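You operate a simulated robot arm through the tools that you are given. There is no shell and no other tool.

You are at the controls of a simulated robot arm. One attempt, no reset.

JOB
Set the controls near the top of the steel stand. At the end: the front left valve nut is turned to loose; the front valve nut is turned to tight; the front right valve nut is turned to loose; the back left valve nut is turned to tight; whatever was shut is shut again. Leave all else as you found it, and nothing knocked over.

Only the result counts: the job must be done as asked and must still hold three seconds after the hand-in. Knocking over, shifting, dropping, spilling or breaking anything else fails it.

ROBOT AND FRAMES
A 6-joint arm with a two-finger parallel gripper, fixed in place. Base frame: the origin is on the floor under the middle of its stand, x ahead of it, y to its left, z up; the work surface is at about z = 820. Lengths are in mm, angles in rad, forces in N, time in s.
With the tool pointing down near the work surface it reaches from about 280 to 640 mm from the base axis. Its first joint turns from -2.007 to 2.007 rad. Payload 3.43 kg.
The tool frame sits at the grasp point between the pads (the TCP): z along the fingers, y along the line on which they close. The tips reach 34 mm beyond it. The gripper opens to 128 mm. The fingers are 24 mm wide and 12 mm thick; the gripper's body (48 by 130 mm) begins 96 mm behind the TCP.
Orientation is that of the tool frame in the base frame, as [roll, pitch, yaw] about the fixed x, y, z axes, in that order (R = Rz(yaw) Ry(pitch) Rx(roll)). With the fingers straight down and closing along the base's y, the tool's x points along the base's -x, its y along +y and its z along -z.

CONTROLS
- The arm moves only by the tool move_arm. Its argument "series" is a list of rows, each a list of 3 entries, a list of its own where there are three numbers: the shift along the tool's x, y, z in units of 100 mm (1.0 is 100 mm), then the turn, a rotation vector about the tool's x, y, z in units of 180 degrees (1.0 is 180 degrees), then the opening, from 0 (shut) to 1 (fully open). In form: [[[dx, dy, dz], [rx, ry, rz], fingers], ...]. A call has 1 to 20 rows; each row is the pose to reach, as a shift and turn from the pose commanded when the call began, along the tool's axes at that moment. A call with a number of a shift or a turn outside -1 to 1 is refused whole. A row lasts 0.2 s, in which the tool goes at most 50 mm and 0.15 rad; a call with a longer step from one row to the next is refused whole, and so is a gripper value outside its range. A pose out of reach is approached as far as the arm can. The call stops where the force on the tool passes 40 N (or 10 N more than at its start, if that is more) or the arm is blocked; 0.2 s more then pass. The fingers move at their own pace (about 153 mm/s each) and stop on an object; they squeeze with about 39 N. The grip force told is the motor's: it shows also when the fingers shut on nothing. Time passes only in rows, and 0.2 s behind the last, so rows that repeat a pose let the fingers close. It gives the time, the measured TCP pose, the force on the tool (base axes), the opening and the grip force at its end, in the units of the frame above (readings bear some noise), with the torque about the TCP (base axes, N m) and any sound that the robot's microphone picked up.
- Cameras (640 x 400 px; columns grow to the right, rows downward): "scene" is fixed at [50.2, -501.7, 1537.1]; the picture's right is [0.77, -0.64, 0.00], its down [-0.31, -0.37, -0.88] and it looks along [0.56, 0.68, -0.48] (base axes); focal length 354 px, centre (320, 200). "wrist" rides on the gripper at [76, -11, -160] in the tool frame; the picture's right is [0.15, 0.99, 0.00], its down [-0.88, 0.13, -0.46] and it looks along [-0.45, 0.07, 0.89] (tool axes); focal length 234 px, centre (320, 200). There is no depth. A picture from a camera that has moved, and an enlarged one, comes with that camera's place and axes in the base frame and with its lens.
- grab_frame(camera): a new picture of that camera. The clock stands still meanwhile.
- move_column(by): slides the trunk up (or, below 0, down) by that many mm; the arm rides with it, the base frame stays. It gives what a move gives, with no picture.
- enlarge(camera, box): a new picture of the part [left, top, right, bottom] of that camera's present view, enlarged. The clock stands still meanwhile.
- close_job(): hands the job in; it is judged then, once.

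Nothing tells you positions but the pictures and the camera data. Unless the task says otherwise, let go and move clear before handing in.

The tools are called after ">>>" as a command line: name --argument value ..., lists and objects as JSON in quotes. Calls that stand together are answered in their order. move_arm: Moves the arm, as the interface text tells. Its arguments: {"type":"object","properties":{"series":{"type":"array"}},"required":["series"]} The other tools are called the same way: move_column (by) moves the trunk up or down; grab_frame (camera) takes a picture; enlarge (camera, box) takes an enlarged picture of a part of a camera's view; close_job () hands the job in.

At the start:

```text
time: 0.0
ee_pos: [389.9, 74.3, 1263.5]
orientation: [3.141, 0.0, 3.141]
wrist_force: [-0.6, 0.1, -0.6]
wrist_torque: [0.0, 0.0, -0.01]
gripper_width: 128.0
grasp_force: 0.0
trunk travel left (down, up): [-925.0, 65.0]
```

scene: 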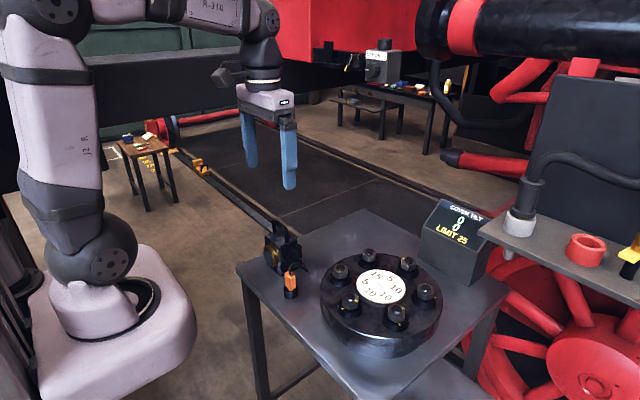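
wrist: 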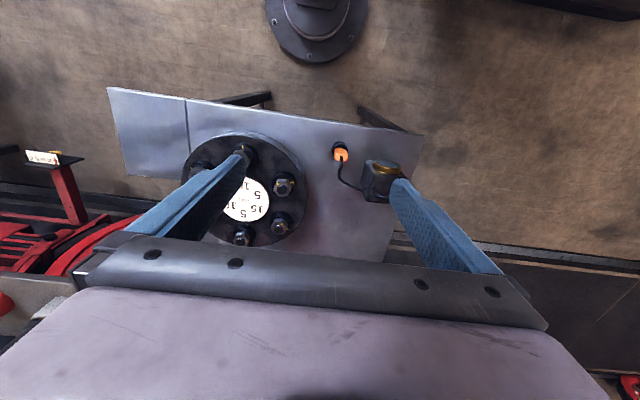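

I see a steel stand with a round black flange bearing six nuts and a white dial plate, a "cover tilt" display, and an orange item with a box-like device. I will look closer before moving anything.

>>> enlarge --camera "scene" --box '[300, 220, 460, 370]'

>>> enlarge --camera "scene" --box '[230, 180, 500, 350]'

>>> enlarge --camera "wrist" --box '[160, 120, 420, 280]'

>>> enlarge --camera "scene" --box '[410, 180, 500, 270]'

```text
2.67 times, centred on (380, 295) of scene
camera zoom: at [50.2, -501.7, 1537.1], right [0.77, -0.64, 0.0], down [-0.31, -0.37, -0.88], along [0.56, 0.68, -0.48], focal length 945 px, centre (160, -53)
```

zoom: 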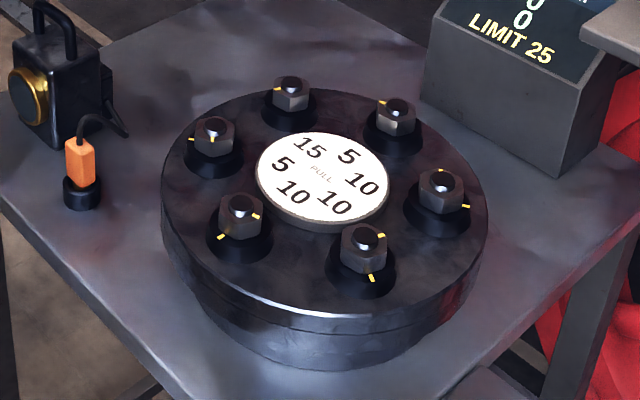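

```text
2.35 times, centred on (365, 265) of scene
camera zoom: at [50.2, -501.7, 1537.1], right [0.77, -0.64, 0.0], down [-0.31, -0.37, -0.88], along [0.56, 0.68, -0.48], focal length 834 px, centre (214, 47)
```

zoom: 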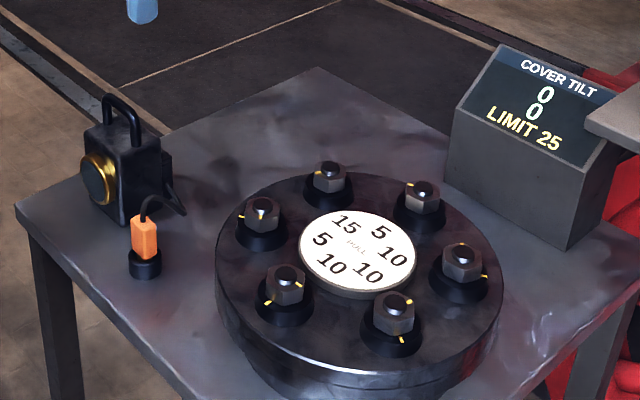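

```text
2.46 times, centred on (290, 200) of wrist
camera zoom: at [312.8, 62.9, 1424.7], right [-0.15, 0.99, 0.0], down [0.88, 0.13, 0.46], along [0.45, 0.07, -0.89], focal length 576 px, centre (394, 200)
```

zoom: 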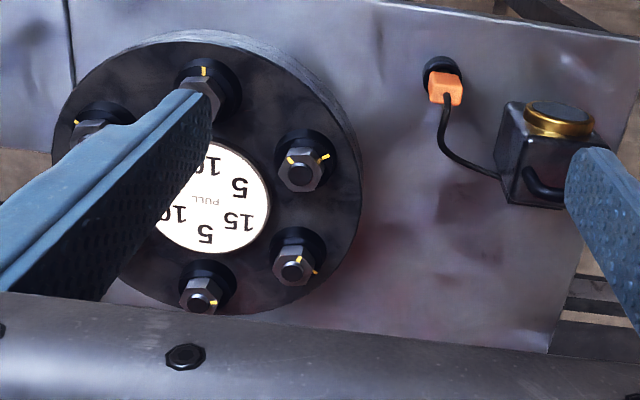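

```text
4.44 times, centred on (455, 225) of scene
camera zoom: at [50.2, -501.7, 1537.1], right [0.77, -0.64, 0.0], down [-0.31, -0.37, -0.88], along [0.56, 0.68, -0.48], focal length 1576 px, centre (-280, 89)
```

zoom: 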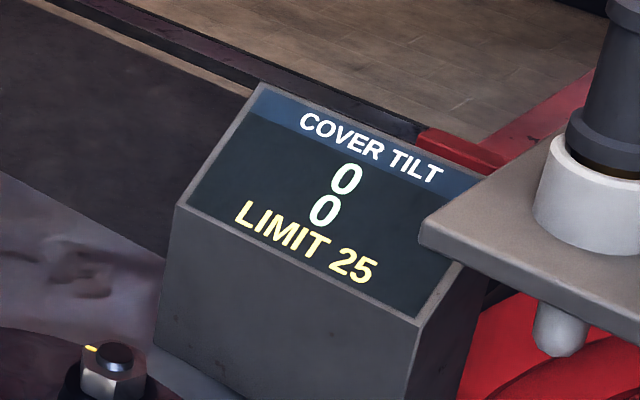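

The flange carries six nuts with yellow marks, and the plate lists a "pull" for each one. The cover tilt display reads 0/0 with a limit of 25, so the order of turning probably matters. I'll zoom in on each nut to read its current state.

>>> enlarge --camera "scene" --box '[340, 285, 370, 315]'

>>> enlarge --camera "scene" --box '[380, 295, 420, 335]'

>>> enlarge --camera "scene" --box '[410, 275, 450, 315]'

>>> enlarge --camera "scene" --box '[390, 245, 430, 285]'

>>> enlarge --camera "scene" --box '[350, 240, 390, 280]'

>>> enlarge --camera "scene" --box '[322, 255, 362, 295]'

>>> enlarge --camera "scene" --box '[355, 260, 405, 310]'

>>> enlarge --camera "scene" --box '[255, 220, 315, 310]'

```text
13.33 times, centred on (355, 300) of scene
camera zoom: at [50.2, -501.7, 1537.1], right [0.77, -0.64, 0.0], down [-0.31, -0.37, -0.88], along [0.56, 0.68, -0.48], focal length 4726 px, centre (-147, -1133)
```

zoom: 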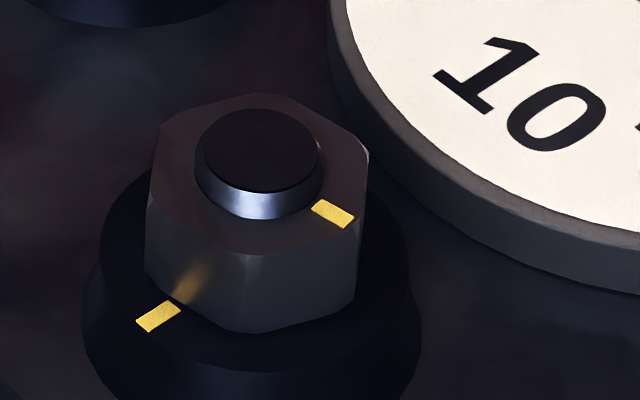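

```text
10.00 times, centred on (400, 315) of scene
camera zoom: at [50.2, -501.7, 1537.1], right [0.77, -0.64, 0.0], down [-0.31, -0.37, -0.88], along [0.56, 0.68, -0.48], focal length 3545 px, centre (-480, -950)
```

zoom: 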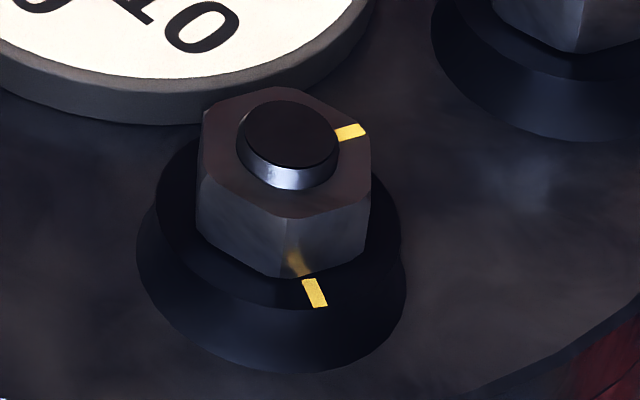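

```text
10.00 times, centred on (430, 295) of scene
camera zoom: at [50.2, -501.7, 1537.1], right [0.77, -0.64, 0.0], down [-0.31, -0.37, -0.88], along [0.56, 0.68, -0.48], focal length 3545 px, centre (-780, -750)
```

zoom: 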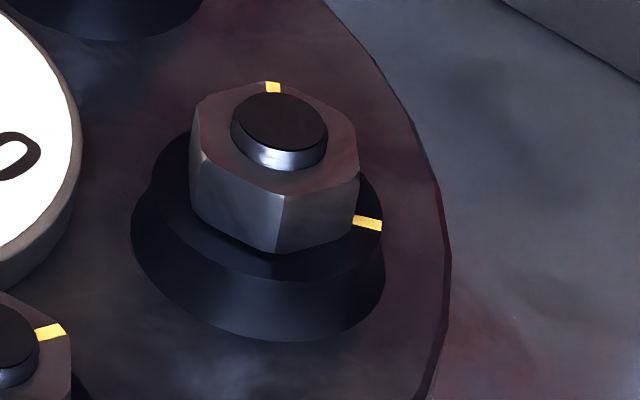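

```text
10.00 times, centred on (410, 265) of scene
camera zoom: at [50.2, -501.7, 1537.1], right [0.77, -0.64, 0.0], down [-0.31, -0.37, -0.88], along [0.56, 0.68, -0.48], focal length 3545 px, centre (-580, -450)
```

zoom: 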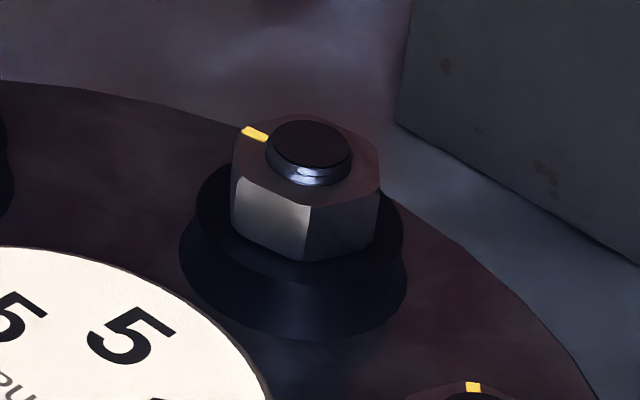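

```text
10.00 times, centred on (370, 260) of scene
camera zoom: at [50.2, -501.7, 1537.1], right [0.77, -0.64, 0.0], down [-0.31, -0.37, -0.88], along [0.56, 0.68, -0.48], focal length 3545 px, centre (-180, -400)
```

zoom: 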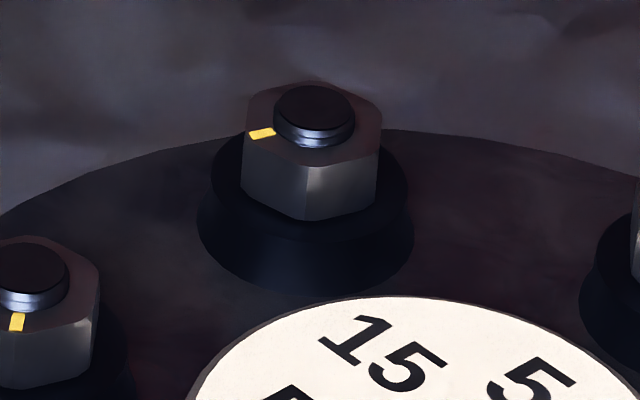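

```text
10.00 times, centred on (342, 275) of scene
camera zoom: at [50.2, -501.7, 1537.1], right [0.77, -0.64, 0.0], down [-0.31, -0.37, -0.88], along [0.56, 0.68, -0.48], focal length 3545 px, centre (100, -550)
```

zoom: 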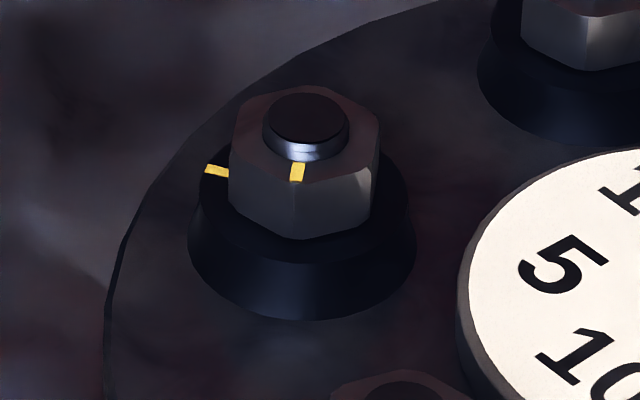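

```text
8.00 times, centred on (380, 285) of scene
camera zoom: at [50.2, -501.7, 1537.1], right [0.77, -0.64, 0.0], down [-0.31, -0.37, -0.88], along [0.56, 0.68, -0.48], focal length 2836 px, centre (-160, -480)
```

zoom: 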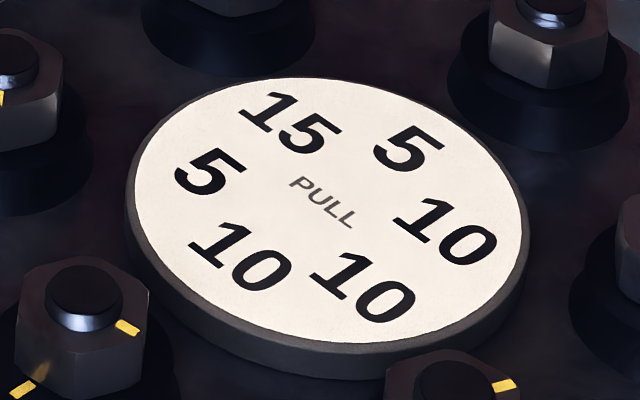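

```text
4.44 times, centred on (285, 265) of scene
camera zoom: at [50.2, -501.7, 1537.1], right [0.77, -0.64, 0.0], down [-0.31, -0.37, -0.88], along [0.56, 0.68, -0.48], focal length 1576 px, centre (476, -89)
```

zoom: 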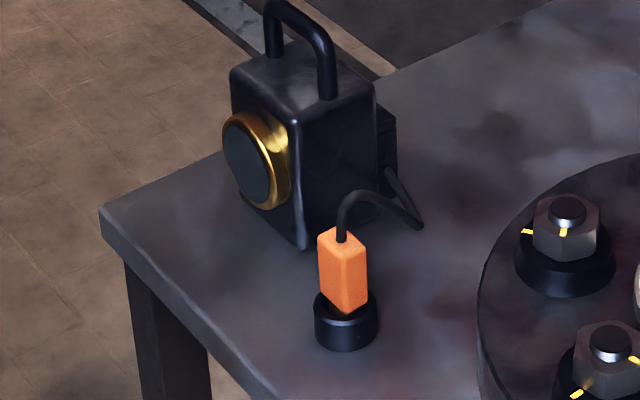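

All six nuts show the same offset: each nut mark sits about 90–100° counter-clockwise of its fixed washer mark. I place the flange centre near (597, −76), with nuts on a circle of about 107 mm radius and stud tops near z≈953. I'll move above the front nut for a better look.

>>> move_arm --series '[[[-0.25, -0.25, 0], [0, 0, 0], 1], [[-0.5, -0.5, 0.1], [0, 0, 0], 1], [[-0.75, -0.75, 0.2], [0, 0, 0], 1], [[-1.0, -1.0, 0.3], [0, 0, 0], 1], [[-1.0, -1.0, 0.4], [0, 0, 0], 1]]'

```text
time: 1.2
ee_pos: [488.9, -25.2, 1225.6]
orientation: [3.141, -0.002, -3.14]
wrist_force: [0.2, 0.6, -1.0]
wrist_torque: [0.01, 0.0, -0.01]
gripper_width: 128.1
grasp_force: 0.1
trunk travel left (down, up): [-925.0, 65.0]
```

>>> move_arm --series '[[[0, -0.25, 0.25], [0, 0, 0], 1], [[0, -0.5, 0.5], [0, 0, 0], 1], [[0, -0.5, 0.8], [0, 0, 0], 1], [[0, -0.5, 0.8], [0, 0, 0], 1]]'

>>> grab_frame --camera "wrist"

>>> grab_frame --camera "scene"

```text
time: 2.2
ee_pos: [489.8, -76.7, 1143.4]
orientation: [-3.14, 0.0, 3.14]
wrist_force: [-0.8, 0.2, 0.3]
wrist_torque: [-0.01, 0.02, 0.04]
gripper_width: 128.2
grasp_force: 0.0
trunk travel left (down, up): [-925.0, 65.0]
```

```text
taken
camera wrist: at [413.1, -87.5, 1303.7], right [-0.15, 0.99, 0.0], down [0.88, 0.13, 0.46], along [0.45, 0.07, -0.89], focal length 234 px, centre (320, 200)
```

wrist: 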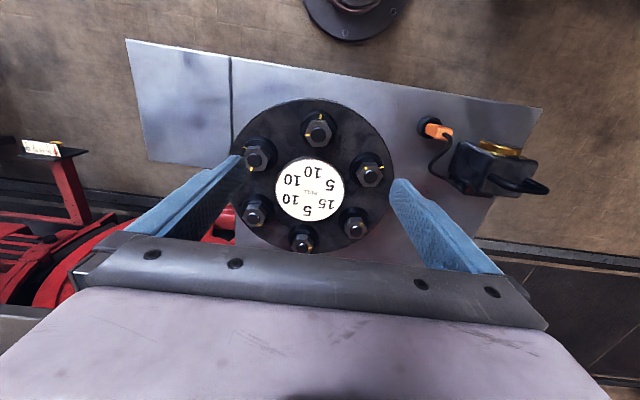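

```text
taken
```

scene: 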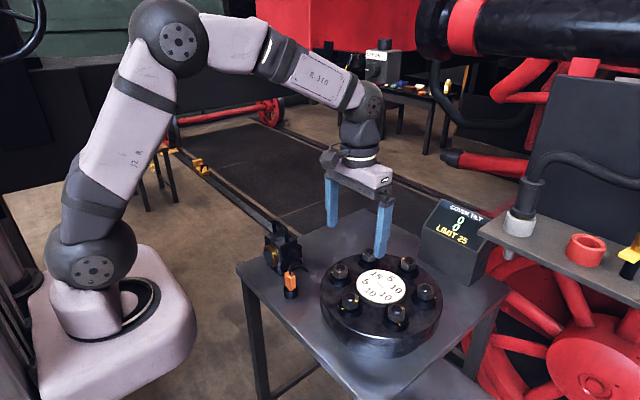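

>>> enlarge --camera "wrist" --box '[225, 95, 405, 265]'

>>> enlarge --camera "wrist" --box '[290, 105, 350, 155]'

>>> enlarge --camera "wrist" --box '[340, 145, 400, 195]'

>>> enlarge --camera "wrist" --box '[325, 200, 385, 250]'

>>> enlarge --camera "wrist" --box '[230, 130, 290, 180]'

>>> enlarge --camera "wrist" --box '[230, 190, 330, 270]'

```text
2.35 times, centred on (315, 180) of wrist
camera zoom: at [413.1, -87.5, 1303.7], right [-0.15, 0.99, 0.0], down [0.88, 0.13, 0.46], along [0.45, 0.07, -0.89], focal length 551 px, centre (332, 247)
```

zoom: 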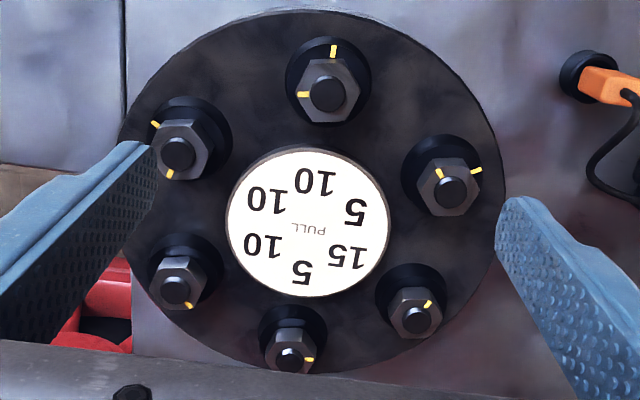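

```text
8.00 times, centred on (320, 130) of wrist
camera zoom: at [413.1, -87.5, 1303.7], right [-0.15, 0.99, 0.0], down [0.88, 0.13, 0.46], along [0.45, 0.07, -0.89], focal length 1873 px, centre (320, 760)
```

zoom: 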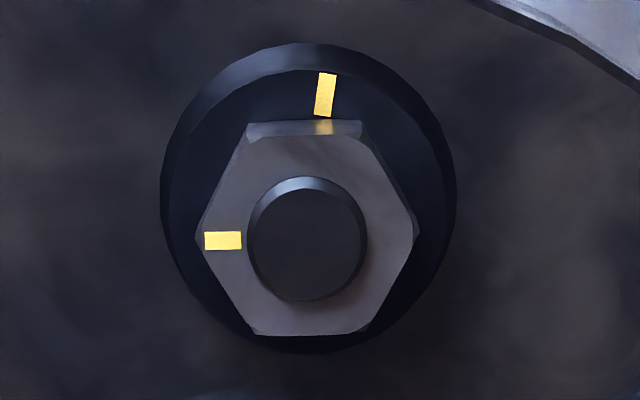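

```text
8.00 times, centred on (370, 170) of wrist
camera zoom: at [413.1, -87.5, 1303.7], right [-0.15, 0.99, 0.0], down [0.88, 0.13, 0.46], along [0.45, 0.07, -0.89], focal length 1873 px, centre (-80, 440)
```

zoom: 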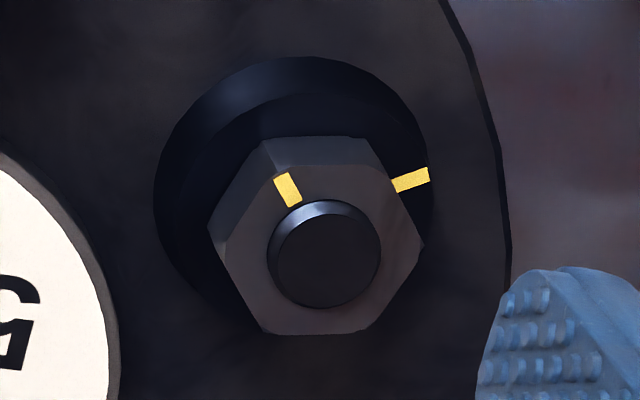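

```text
8.00 times, centred on (355, 225) of wrist
camera zoom: at [413.1, -87.5, 1303.7], right [-0.15, 0.99, 0.0], down [0.88, 0.13, 0.46], along [0.45, 0.07, -0.89], focal length 1873 px, centre (40, 0)
```

zoom: 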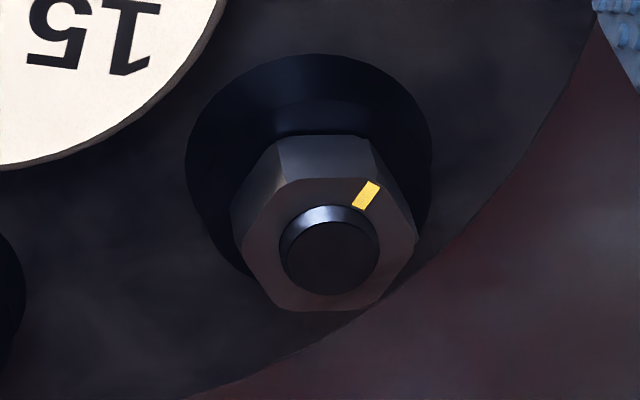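

```text
8.00 times, centred on (260, 155) of wrist
camera zoom: at [413.1, -87.5, 1303.7], right [-0.15, 0.99, 0.0], down [0.88, 0.13, 0.46], along [0.45, 0.07, -0.89], focal length 1873 px, centre (800, 560)
```

zoom: 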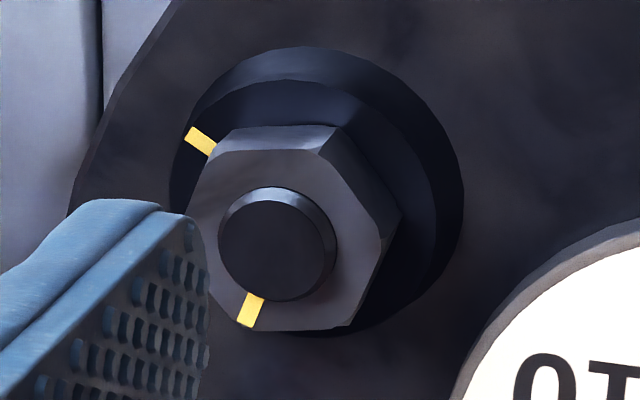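

```text
5.00 times, centred on (280, 230) of wrist
camera zoom: at [413.1, -87.5, 1303.7], right [-0.15, 0.99, 0.0], down [0.88, 0.13, 0.46], along [0.45, 0.07, -0.89], focal length 1171 px, centre (520, 50)
```

zoom: 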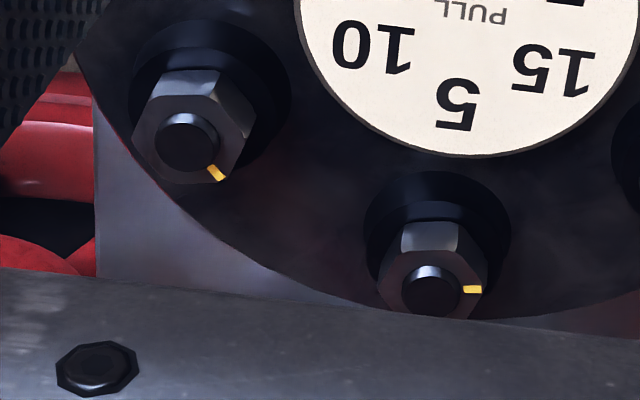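

The closer view confirms that every nut mark points at a hex corner, about 104° counter-clockwise from its outward fixed mark. The front nut is below the tool near (488, −78), so I'll descend partway, turn the fingers to line up with its flats, and check centring.

>>> move_arm --series '[[[0, 0, 0.2], [0, 0, -0.0417], 0.6], [[0, 0, 0.4], [0, 0, -0.0833], 0.6], [[0, 0, 0.6], [0, 0, -0.125], 0.6], [[0, 0, 0.8], [0, 0, -0.1667], 0.6], [[0, 0, 0.9], [0, 0, -0.2083], 0.6], [[0, 0, 1.0], [0, 0, -0.25], 0.6], [[0, 0, 1.0], [0, 0, -0.25], 0.6]]'

>>> grab_frame --camera "wrist"

>>> enlarge --camera "scene" --box '[280, 170, 480, 350]'

```text
time: 3.8
ee_pos: [488.5, -76.5, 1044.4]
orientation: [-3.141, 0.001, -2.355]
wrist_force: [-0.3, -0.1, 0.2]
wrist_torque: [0.05, 0.01, -0.01]
gripper_width: 76.7
grasp_force: 0.1
trunk travel left (down, up): [-925.0, 65.0]
```

```text
taken
camera wrist: at [442.3, -137.5, 1204.2], right [-0.8, 0.59, 0.0], down [0.53, 0.72, 0.46], along [0.27, 0.37, -0.89], focal length 234 px, centre (320, 200)
```

wrist: 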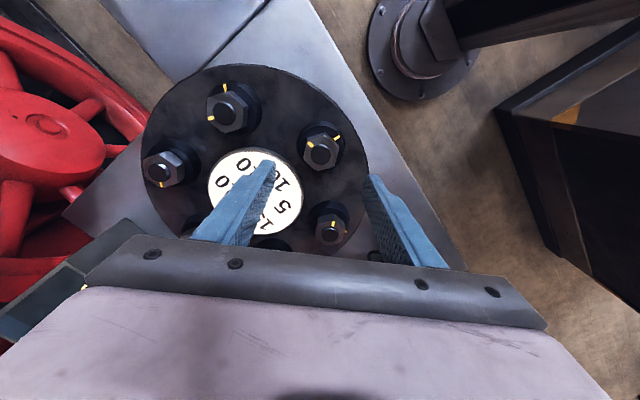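

```text
2.22 times, centred on (380, 260) of scene
camera zoom: at [50.2, -501.7, 1537.1], right [0.77, -0.64, 0.0], down [-0.31, -0.37, -0.88], along [0.56, 0.68, -0.48], focal length 788 px, centre (187, 67)
```

zoom: 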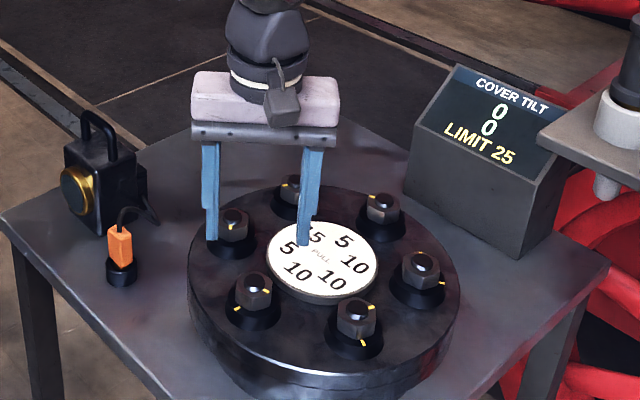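

The front nut now appears between the fingers. I'll enlarge it to measure its centre precisely.

>>> enlarge --camera "wrist" --box '[285, 115, 365, 185]'

```text
5.71 times, centred on (325, 150) of wrist
camera zoom: at [442.3, -137.5, 1204.2], right [-0.8, 0.59, 0.0], down [0.53, 0.72, 0.46], along [0.27, 0.37, -0.89], focal length 1338 px, centre (291, 486)
```

zoom: 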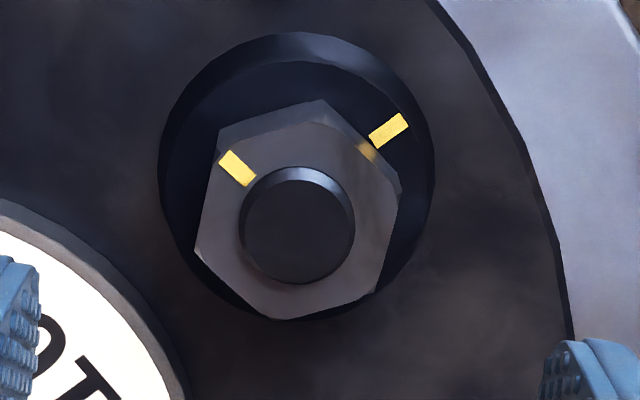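

From both views I estimate the front stud top at about (486, −79, 957). I'll shift slightly and descend to just above it.

>>> move_arm --series '[[[0.032, -0.003, 0.15], [0, 0, 0], 0.6], [[0.032, -0.003, 0.3], [0, 0, 0], 0.6], [[0.032, -0.003, 0.42], [0, 0, 0], 0.6], [[0.032, -0.003, 0.42], [0, 0, 0], 0.6]]'

>>> grab_frame --camera "wrist"

>>> enlarge --camera "scene" --box '[310, 220, 410, 320]'

```text
time: 4.8
ee_pos: [486.5, -80.3, 1003.1]
orientation: [-3.141, 0.0, -2.356]
wrist_force: [-0.5, -0.1, 0.4]
wrist_torque: [-0.02, 0.03, -0.01]
gripper_width: 76.7
grasp_force: 0.0
trunk travel left (down, up): [-925.0, 65.0]
```

```text
taken
camera wrist: at [440.1, -140.7, 1162.7], right [-0.8, 0.6, 0.0], down [0.53, 0.71, 0.46], along [0.27, 0.37, -0.89], focal length 234 px, centre (320, 200)
```

wrist: 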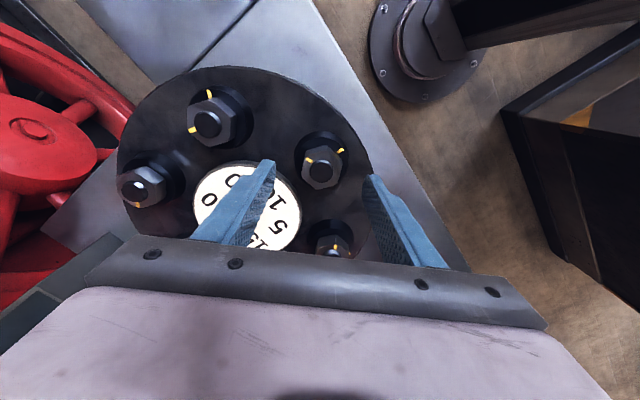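

```text
4.00 times, centred on (360, 270) of scene
camera zoom: at [50.2, -501.7, 1537.1], right [0.77, -0.64, 0.0], down [-0.31, -0.37, -0.88], along [0.56, 0.68, -0.48], focal length 1418 px, centre (160, -80)
```

zoom: 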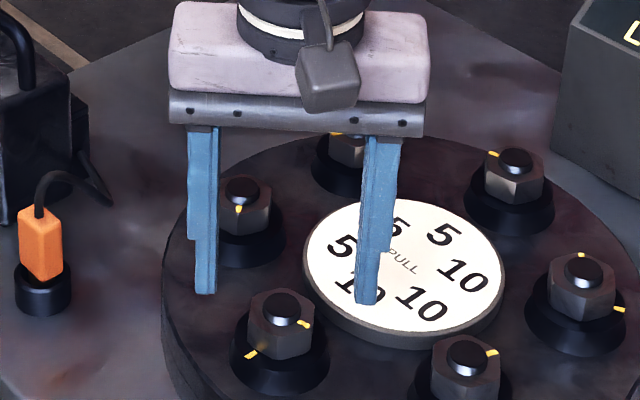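

>>> enlarge --camera "wrist" --box '[270, 120, 380, 200]'

```text
5.00 times, centred on (325, 160) of wrist
camera zoom: at [440.1, -140.7, 1162.7], right [-0.8, 0.6, 0.0], down [0.53, 0.71, 0.46], along [0.27, 0.37, -0.89], focal length 1171 px, centre (295, 400)
```

zoom: 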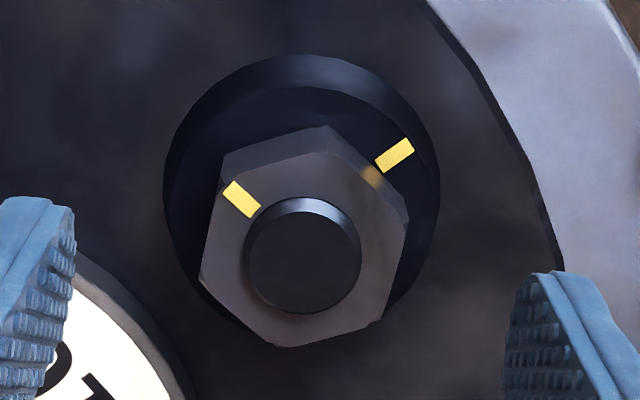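

The front nut centre is about 2 mm to the tool's +y side and its hex is about 3° off, so I'll correct both. Then I'll lower the tips beside the nut at z≈938, just above the washer, and check before closing.

>>> move_arm --series '[[[0, 0.022, 0.0], [0, 0, 0.0167], 0.5], [[0, 0.022, 0.1], [0, 0, 0.0167], 0.5], [[0, 0.022, 0.2], [0, 0, 0.0167], 0.5], [[0, 0.022, 0.28], [0, 0, 0.0167], 0.5], [[0, 0.022, 0.28], [0, 0, 0.0167], 0.5]]'

>>> grab_frame --camera "wrist"

>>> enlarge --camera "scene" --box '[325, 250, 405, 330]'

```text
time: 6.0
ee_pos: [485.5, -77.7, 975.1]
orientation: [3.141, 0.0, -2.408]
wrist_force: [-0.4, -0.1, -0.2]
wrist_torque: [0.01, 0.03, 0.01]
gripper_width: 64.1
grasp_force: 0.1
trunk travel left (down, up): [-925.0, 65.0]
```

```text
taken
camera wrist: at [435.6, -135.9, 1135.3], right [-0.77, 0.64, 0.0], down [0.57, 0.69, 0.46], along [0.29, 0.35, -0.89], focal length 234 px, centre (320, 200)
```

wrist: 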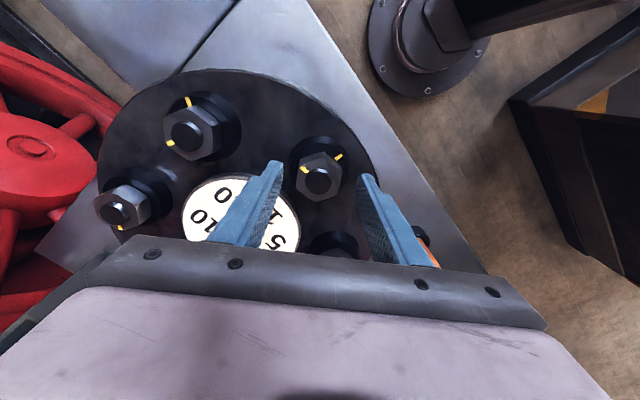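

```text
5.00 times, centred on (365, 290) of scene
camera zoom: at [50.2, -501.7, 1537.1], right [0.77, -0.64, 0.0], down [-0.31, -0.37, -0.88], along [0.56, 0.68, -0.48], focal length 1772 px, centre (95, -250)
```

zoom: 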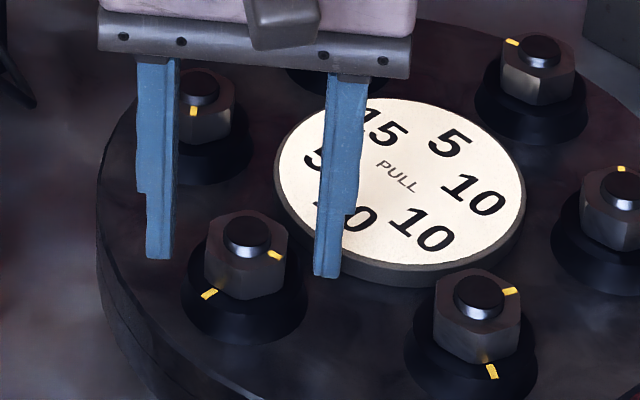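

The nut is centred between the fingertips in both views. I'll go 3 mm lower and close on it.

>>> move_arm --series '[[[0, 0, 0.03], [0, 0, 0], 0.5], [[0, 0, 0.03], [0, 0, 0], 0.3], [[0, 0, 0.03], [0, 0, 0], 0.15], [[0, 0, 0.03], [0, 0, 0], 0.0], [[0, 0, 0.03], [0, 0, 0], 0.0]]'

>>> grab_frame --camera "wrist"

>>> enlarge --camera "scene" --box '[325, 250, 405, 330]'

>>> enlarge --camera "scene" --box '[410, 180, 500, 270]'

```text
time: 7.2
ee_pos: [487.0, -78.8, 972.0]
orientation: [-3.139, 0.002, -2.409]
wrist_force: [5.1, -4.3, -0.1]
wrist_torque: [0.04, -0.62, 0.0]
gripper_width: 35.6
grasp_force: 45.3
trunk travel left (down, up): [-925.0, 65.0]
```

```text
taken
camera wrist: at [437.0, -136.4, 1132.3], right [-0.77, 0.64, 0.0], down [0.57, 0.69, 0.46], along [0.29, 0.35, -0.89], focal length 234 px, centre (320, 200)
```

wrist: 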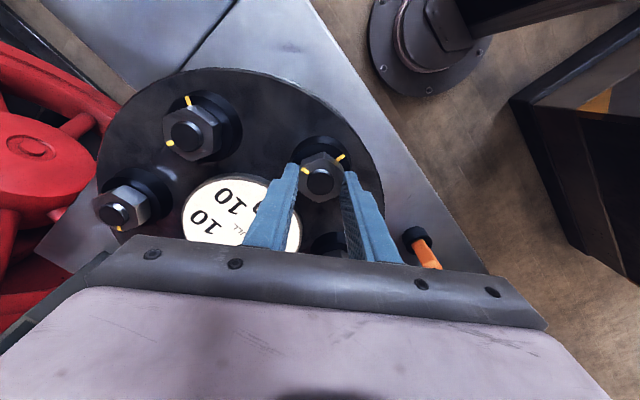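

```text
5.00 times, centred on (365, 290) of scene
camera zoom: at [50.2, -501.7, 1537.1], right [0.77, -0.64, 0.0], down [-0.31, -0.37, -0.88], along [0.56, 0.68, -0.48], focal length 1772 px, centre (95, -250)
```

zoom: 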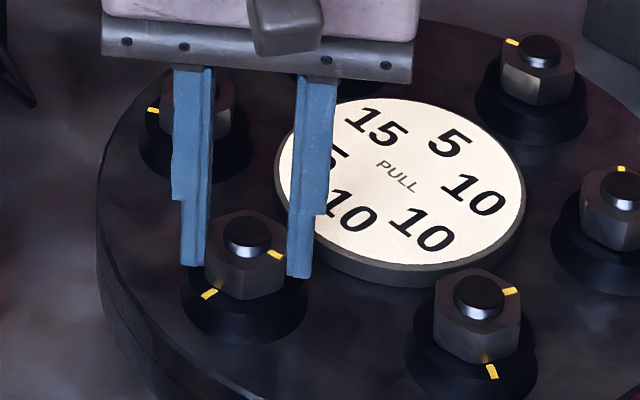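

```text
4.44 times, centred on (455, 225) of scene
camera zoom: at [50.2, -501.7, 1537.1], right [0.77, -0.64, 0.0], down [-0.31, -0.37, -0.88], along [0.56, 0.68, -0.48], focal length 1576 px, centre (-280, 89)
```

zoom: 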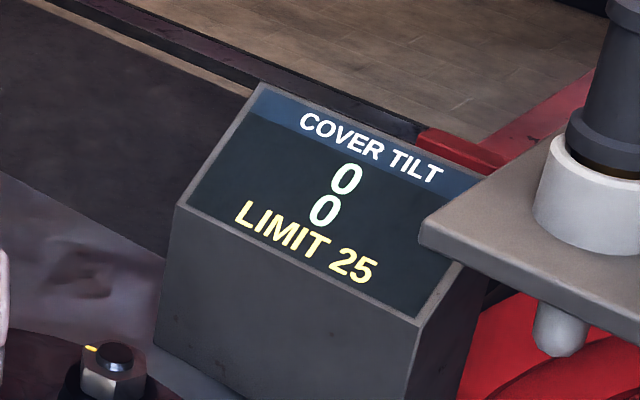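

I have a firm grip on the front nut at 35.6 mm, which is across the flats. I'll try a small clockwise turn of about 15° and watch the torque and the display.

>>> move_arm --series '[[[0, 0, 0], [0, 0, 0.02], 0.0], [[0, 0, 0], [0, 0, 0.04], 0.0], [[0, 0, 0], [0, 0, 0.06], 0.0], [[0, 0, 0], [0, 0, 0.083], 0.0]]'

>>> enlarge --camera "scene" --box '[325, 250, 405, 330]'

>>> enlarge --camera "scene" --box '[410, 180, 500, 270]'

```text
time: 8.2
ee_pos: [487.2, -79.2, 972.3]
orientation: [-3.141, 0.003, -2.671]
wrist_force: [10.9, -5.4, 5.9]
wrist_torque: [-0.39, 0.11, 0.03]
gripper_width: 35.5
grasp_force: 45.8
trunk travel left (down, up): [-925.0, 65.0]
```

```text
5.00 times, centred on (365, 290) of scene
camera zoom: at [50.2, -501.7, 1537.1], right [0.77, -0.64, 0.0], down [-0.31, -0.37, -0.88], along [0.56, 0.68, -0.48], focal length 1772 px, centre (95, -250)
```

zoom: 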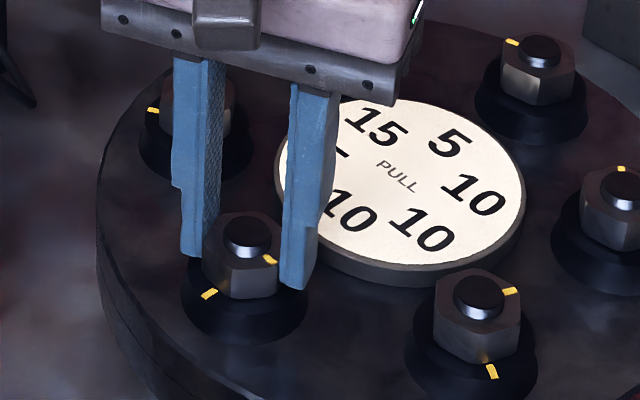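

```text
4.44 times, centred on (455, 225) of scene
camera zoom: at [50.2, -501.7, 1537.1], right [0.77, -0.64, 0.0], down [-0.31, -0.37, -0.88], along [0.56, 0.68, -0.48], focal length 1576 px, centre (-280, 89)
```

zoom: 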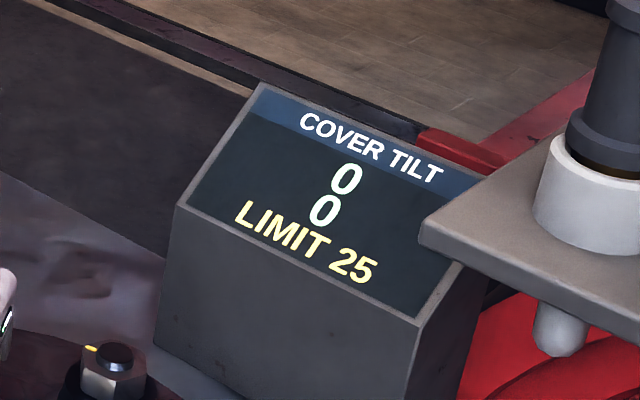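

The nut turns clockwise freely, so it does appear to be loose at the moment. I'll continue another 45° and check the display.

>>> move_arm --series '[[[0, 0, 0], [0, 0, 0.035], 0.0], [[0, 0, 0], [0, 0, 0.07], 0.0], [[0, 0, 0], [0, 0, 0.105], 0.0], [[0, 0, 0], [0, 0, 0.14], 0.0], [[0, 0, 0], [0, 0, 0.175], 0.0], [[0, 0, 0], [0, 0, 0.21], 0.0], [[0, 0, 0], [0, 0, 0.25], 0.0]]'

>>> enlarge --camera "scene" --box '[325, 250, 405, 330]'

>>> enlarge --camera "scene" --box '[410, 180, 500, 270]'

```text
time: 9.8
ee_pos: [488.2, -81.0, 972.4]
orientation: [3.14, 0.004, 2.825]
wrist_force: [10.6, -20.5, 5.3]
wrist_torque: [-0.69, -0.08, 0.07]
gripper_width: 35.4
grasp_force: 45.3
trunk travel left (down, up): [-925.0, 65.0]
```

```text
5.00 times, centred on (365, 290) of scene
camera zoom: at [50.2, -501.7, 1537.1], right [0.77, -0.64, 0.0], down [-0.31, -0.37, -0.88], along [0.56, 0.68, -0.48], focal length 1772 px, centre (95, -250)
```

zoom: 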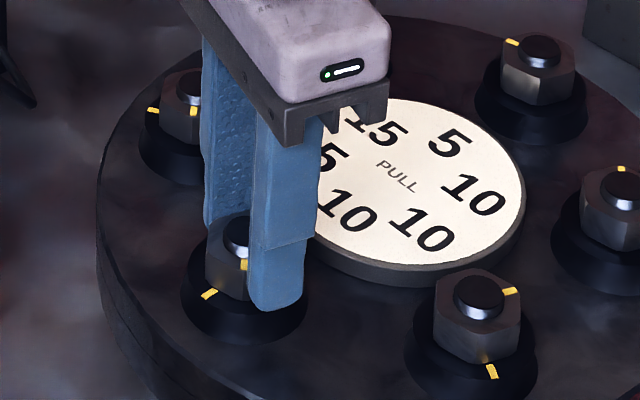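

```text
4.44 times, centred on (455, 225) of scene
camera zoom: at [50.2, -501.7, 1537.1], right [0.77, -0.64, 0.0], down [-0.31, -0.37, -0.88], along [0.56, 0.68, -0.48], focal length 1576 px, centre (-280, 89)
```

zoom: 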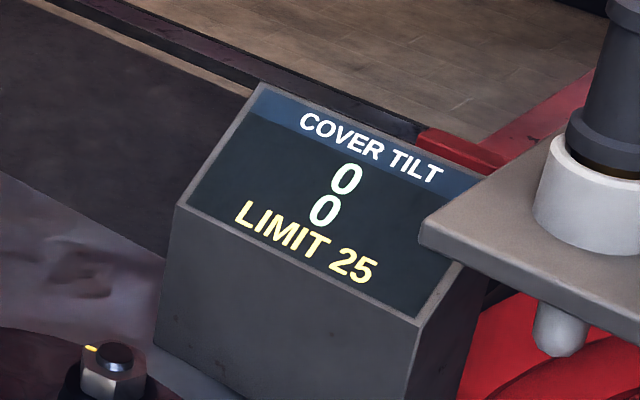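

The nut has turned about 60° and the display still reads zero. Side force is growing because I'm slightly off-axis, so I'll correct the centre by about 2 mm and continue.

>>> move_arm --series '[[[-0.006, -0.01, 0], [0, 0, 0.0], 0.0], [[-0.011, -0.018, 0], [0, 0, 0.035], 0.0], [[-0.011, -0.018, 0], [0, 0, 0.07], 0.0], [[-0.011, -0.018, 0], [0, 0, 0.105], 0.0], [[-0.011, -0.018, 0], [0, 0, 0.14], 0.0], [[-0.011, -0.018, 0], [0, 0, 0.17], 0.0]]'

>>> enlarge --camera "scene" --box '[325, 250, 405, 330]'

>>> enlarge --camera "scene" --box '[410, 180, 500, 270]'

>>> grab_frame --camera "wrist"

```text
time: 11.2
ee_pos: [486.8, -82.2, 972.0]
orientation: [3.141, 0.001, 2.292]
wrist_force: [4.5, -19.9, 3.7]
wrist_torque: [-1.32, -0.84, 0.05]
gripper_width: 35.6
grasp_force: 45.0
trunk travel left (down, up): [-925.0, 65.0]
```

```text
5.00 times, centred on (365, 290) of scene
camera zoom: at [50.2, -501.7, 1537.1], right [0.77, -0.64, 0.0], down [-0.31, -0.37, -0.88], along [0.56, 0.68, -0.48], focal length 1772 px, centre (95, -250)
```

zoom: 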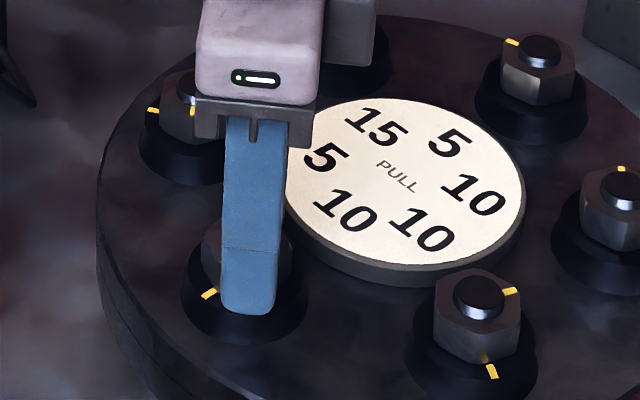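

```text
4.44 times, centred on (455, 225) of scene
camera zoom: at [50.2, -501.7, 1537.1], right [0.77, -0.64, 0.0], down [-0.31, -0.37, -0.88], along [0.56, 0.68, -0.48], focal length 1576 px, centre (-280, 89)
```

zoom: 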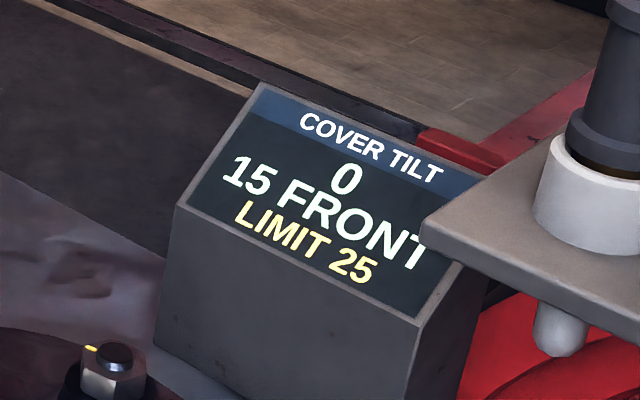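

```text
taken
camera wrist: at [427.3, -32.1, 1131.7], right [0.65, 0.76, 0.0], down [0.68, -0.58, 0.46], along [0.35, -0.29, -0.89], focal length 234 px, centre (320, 200)
```

wrist: 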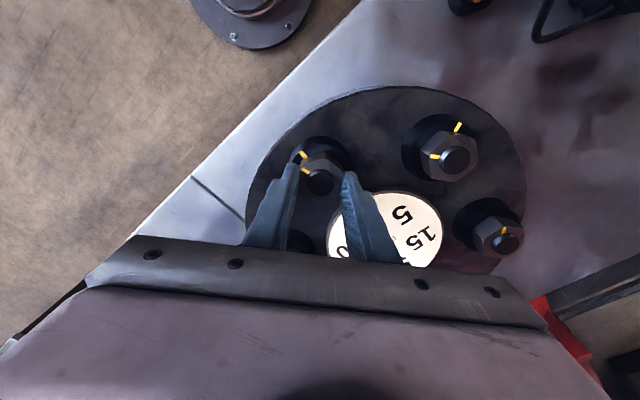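

The display now reads "0 / 15 FRONT", so the front nut is registering as pulling. I'll check how well its marks line up before finishing the turn.

>>> enlarge --camera "wrist" --box '[270, 130, 370, 210]'

>>> enlarge --camera "scene" --box '[300, 230, 460, 350]'

```text
5.00 times, centred on (320, 170) of wrist
camera zoom: at [427.3, -32.1, 1131.7], right [0.65, 0.76, 0.0], down [0.68, -0.58, 0.46], along [0.35, -0.29, -0.89], focal length 1171 px, centre (320, 350)
```

zoom: 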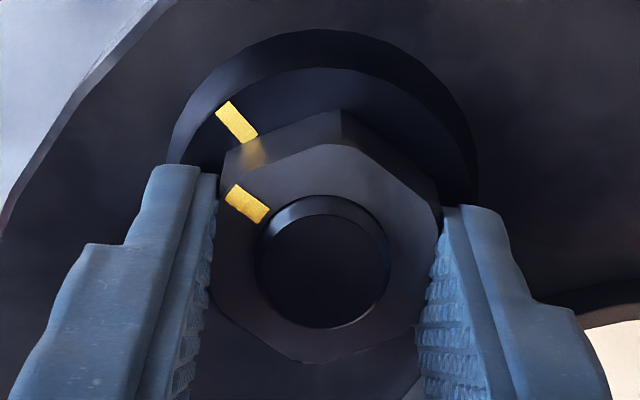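

```text
3.33 times, centred on (380, 290) of scene
camera zoom: at [50.2, -501.7, 1537.1], right [0.77, -0.64, 0.0], down [-0.31, -0.37, -0.88], along [0.56, 0.68, -0.48], focal length 1182 px, centre (120, -100)
```

zoom: 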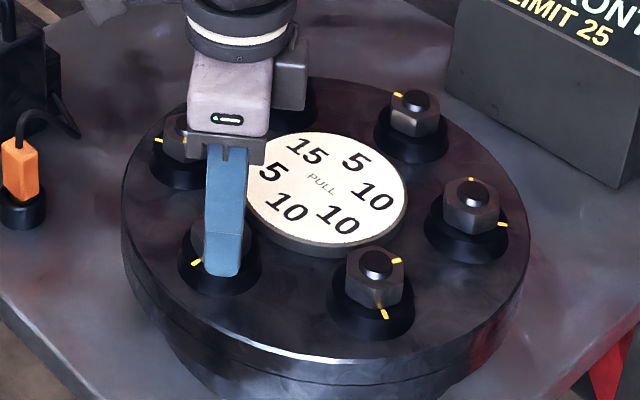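

The marks are still about 13° apart. I'll ease the centre slightly, finish the turn gently, and watch the torque for an end stop.

>>> move_arm --series '[[[-0.007, -0.004, 0], [0, 0, 0.0], 0.0], [[-0.013, -0.008, 0], [0, 0, 0.02], 0.0], [[-0.013, -0.008, 0], [0, 0, 0.04], 0.0], [[-0.013, -0.008, 0], [0, 0, 0.055], 0.0], [[-0.013, -0.008, 0], [0, 0, 0.065], 0.0]]'

>>> enlarge --camera "wrist" --box '[270, 130, 370, 210]'

>>> enlarge --camera "scene" --box '[410, 180, 500, 270]'

```text
time: 12.4
ee_pos: [486.5, -82.9, 972.1]
orientation: [-3.141, -0.002, 2.088]
wrist_force: [3.7, -12.4, 1.6]
wrist_torque: [-0.65, -0.06, 0.33]
gripper_width: 35.5
grasp_force: 45.0
trunk travel left (down, up): [-925.0, 65.0]
```

```text
5.00 times, centred on (320, 170) of wrist
camera zoom: at [438.3, -21.8, 1131.7], right [0.79, 0.62, 0.0], down [0.55, -0.7, 0.45], along [0.28, -0.36, -0.89], focal length 1171 px, centre (320, 350)
```

zoom: 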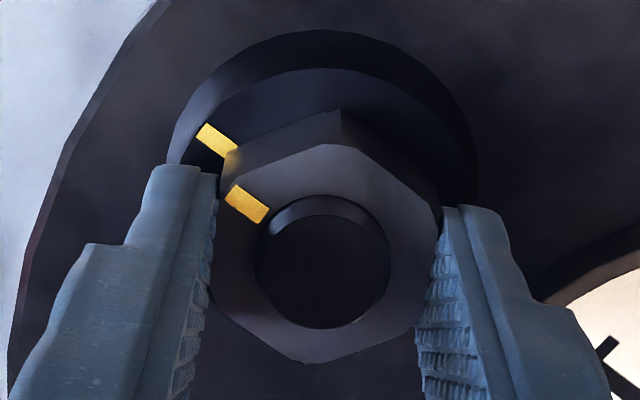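

```text
4.44 times, centred on (455, 225) of scene
camera zoom: at [50.2, -501.7, 1537.1], right [0.77, -0.64, 0.0], down [-0.31, -0.37, -0.88], along [0.56, 0.68, -0.48], focal length 1576 px, centre (-280, 89)
```

zoom: 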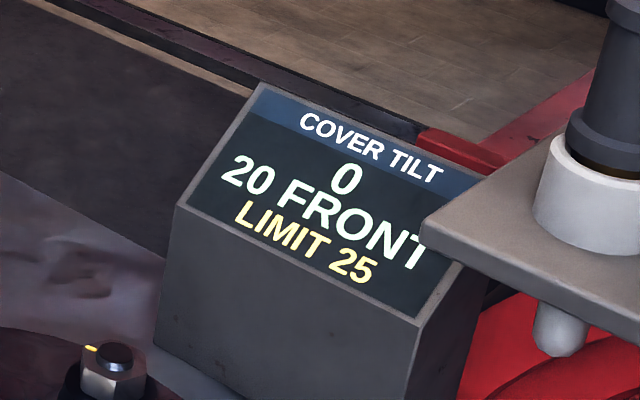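

The display now reads 20 FRONT and the marks are about 3–5° apart with torque starting to build. I'll add about 3.5° to finish and look at the marks from the other camera.

>>> move_arm --series '[[[0, 0, 0], [0, 0, 0.01], 0.0], [[0, 0, 0], [0, 0, 0.02], 0.0], [[0, 0, 0], [0, 0, 0.02], 0.0]]'

>>> enlarge --camera "wrist" --box '[270, 130, 370, 210]'

>>> enlarge --camera "scene" --box '[410, 180, 500, 270]'

```text
time: 13.2
ee_pos: [485.6, -82.0, 971.1]
orientation: [3.141, -0.001, 2.029]
wrist_force: [1.5, -5.9, 3.2]
wrist_torque: [0.03, 0.21, 1.47]
gripper_width: 36.1
grasp_force: 45.3
trunk travel left (down, up): [-925.0, 65.0]
```

```text
5.00 times, centred on (320, 170) of wrist
camera zoom: at [441.5, -18.2, 1131.7], right [0.82, 0.57, 0.0], down [0.51, -0.73, 0.45], along [0.26, -0.37, -0.89], focal length 1171 px, centre (320, 350)
```

zoom: 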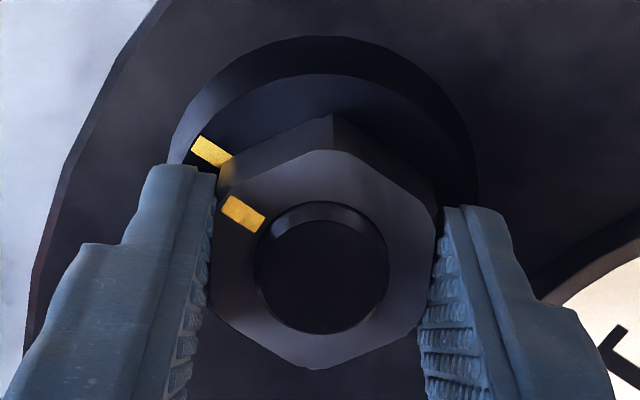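

```text
4.44 times, centred on (455, 225) of scene
camera zoom: at [50.2, -501.7, 1537.1], right [0.77, -0.64, 0.0], down [-0.31, -0.37, -0.88], along [0.56, 0.68, -0.48], focal length 1576 px, centre (-280, 89)
```

zoom: 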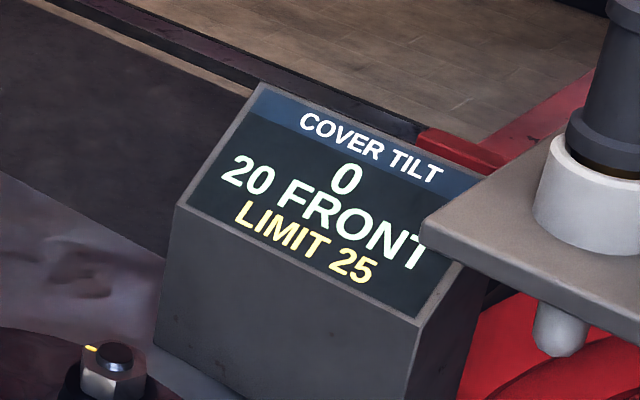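

The front nut has reached its stop: the marks line up, torque rose to 1.5 N·m, and tilt is 20 FRONT. I'll unwind slightly, release, and lift clear.

>>> move_arm --series '[[[0, 0, 0], [0, 0, -0.016], 0.0], [[0, 0, 0], [0, 0, -0.016], 0.25], [[0, 0, 0], [0, 0, -0.016], 0.5], [[0, 0, 0], [0, 0, -0.016], 0.5], [[0, 0, -0.2], [0, 0, -0.016], 0.5], [[0, 0, -0.5], [0, 0, -0.016], 0.5], [[0, 0, -0.9], [0, 0, -0.016], 0.5]]'

>>> enlarge --camera "scene" --box '[300, 230, 460, 350]'

>>> enlarge --camera "scene" --box '[410, 180, 500, 270]'

```text
time: 14.8
ee_pos: [485.0, -80.6, 1060.4]
orientation: [-3.141, 0.0, 2.077]
wrist_force: [-0.4, -0.1, 0.0]
wrist_torque: [-0.04, -0.03, 0.02]
gripper_width: 64.1
grasp_force: 0.0
trunk travel left (down, up): [-925.0, 65.0]
```

```text
3.33 times, centred on (380, 290) of scene
camera zoom: at [50.2, -501.7, 1537.1], right [0.77, -0.64, 0.0], down [-0.31, -0.37, -0.88], along [0.56, 0.68, -0.48], focal length 1182 px, centre (120, -100)
```

zoom: 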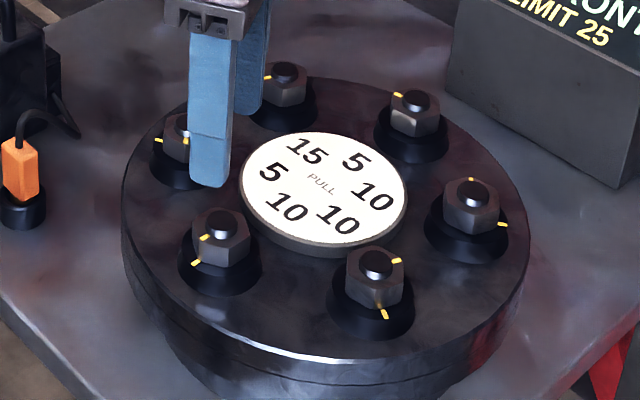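

```text
4.44 times, centred on (455, 225) of scene
camera zoom: at [50.2, -501.7, 1537.1], right [0.77, -0.64, 0.0], down [-0.31, -0.37, -0.88], along [0.56, 0.68, -0.48], focal length 1576 px, centre (-280, 89)
```

zoom: 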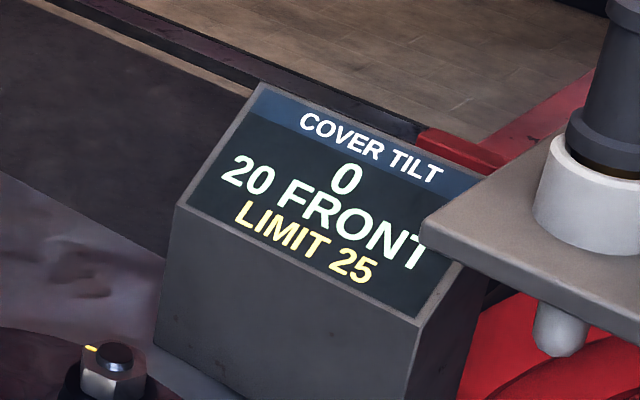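

The front nut is tight and aligned, with tilt steady at 20 FRONT. Next I'll move above the back left nut, near (648, 10), rotating the tool back to the starting grip angle on the way.

>>> move_arm --series '[[[0, 0.13, 0], [0, 0, -0.042], 0.6], [[0, 0.26, 0], [0, 0, -0.084], 0.6], [[0, 0.4, 0], [0, 0, -0.126], 0.6], [[0, 0.53, 0], [0, 0, -0.168], 0.6], [[0, 0.66, 0], [0, 0, -0.21], 0.6], [[0, 0.8, 0], [0, 0, -0.252], 0.6], [[0, 0.93, 0], [0, 0, -0.294], 0.6], [[0, 0.93, 0], [0, 0, -0.294], 0.6]]'

```text
time: 16.6
ee_pos: [568.8, -34.7, 1061.3]
orientation: [-3.14, 0.001, 3.002]
wrist_force: [0.2, 0.0, -0.7]
wrist_torque: [0.03, 0.01, -0.02]
gripper_width: 77.0
grasp_force: 0.1
trunk travel left (down, up): [-925.0, 65.0]
```

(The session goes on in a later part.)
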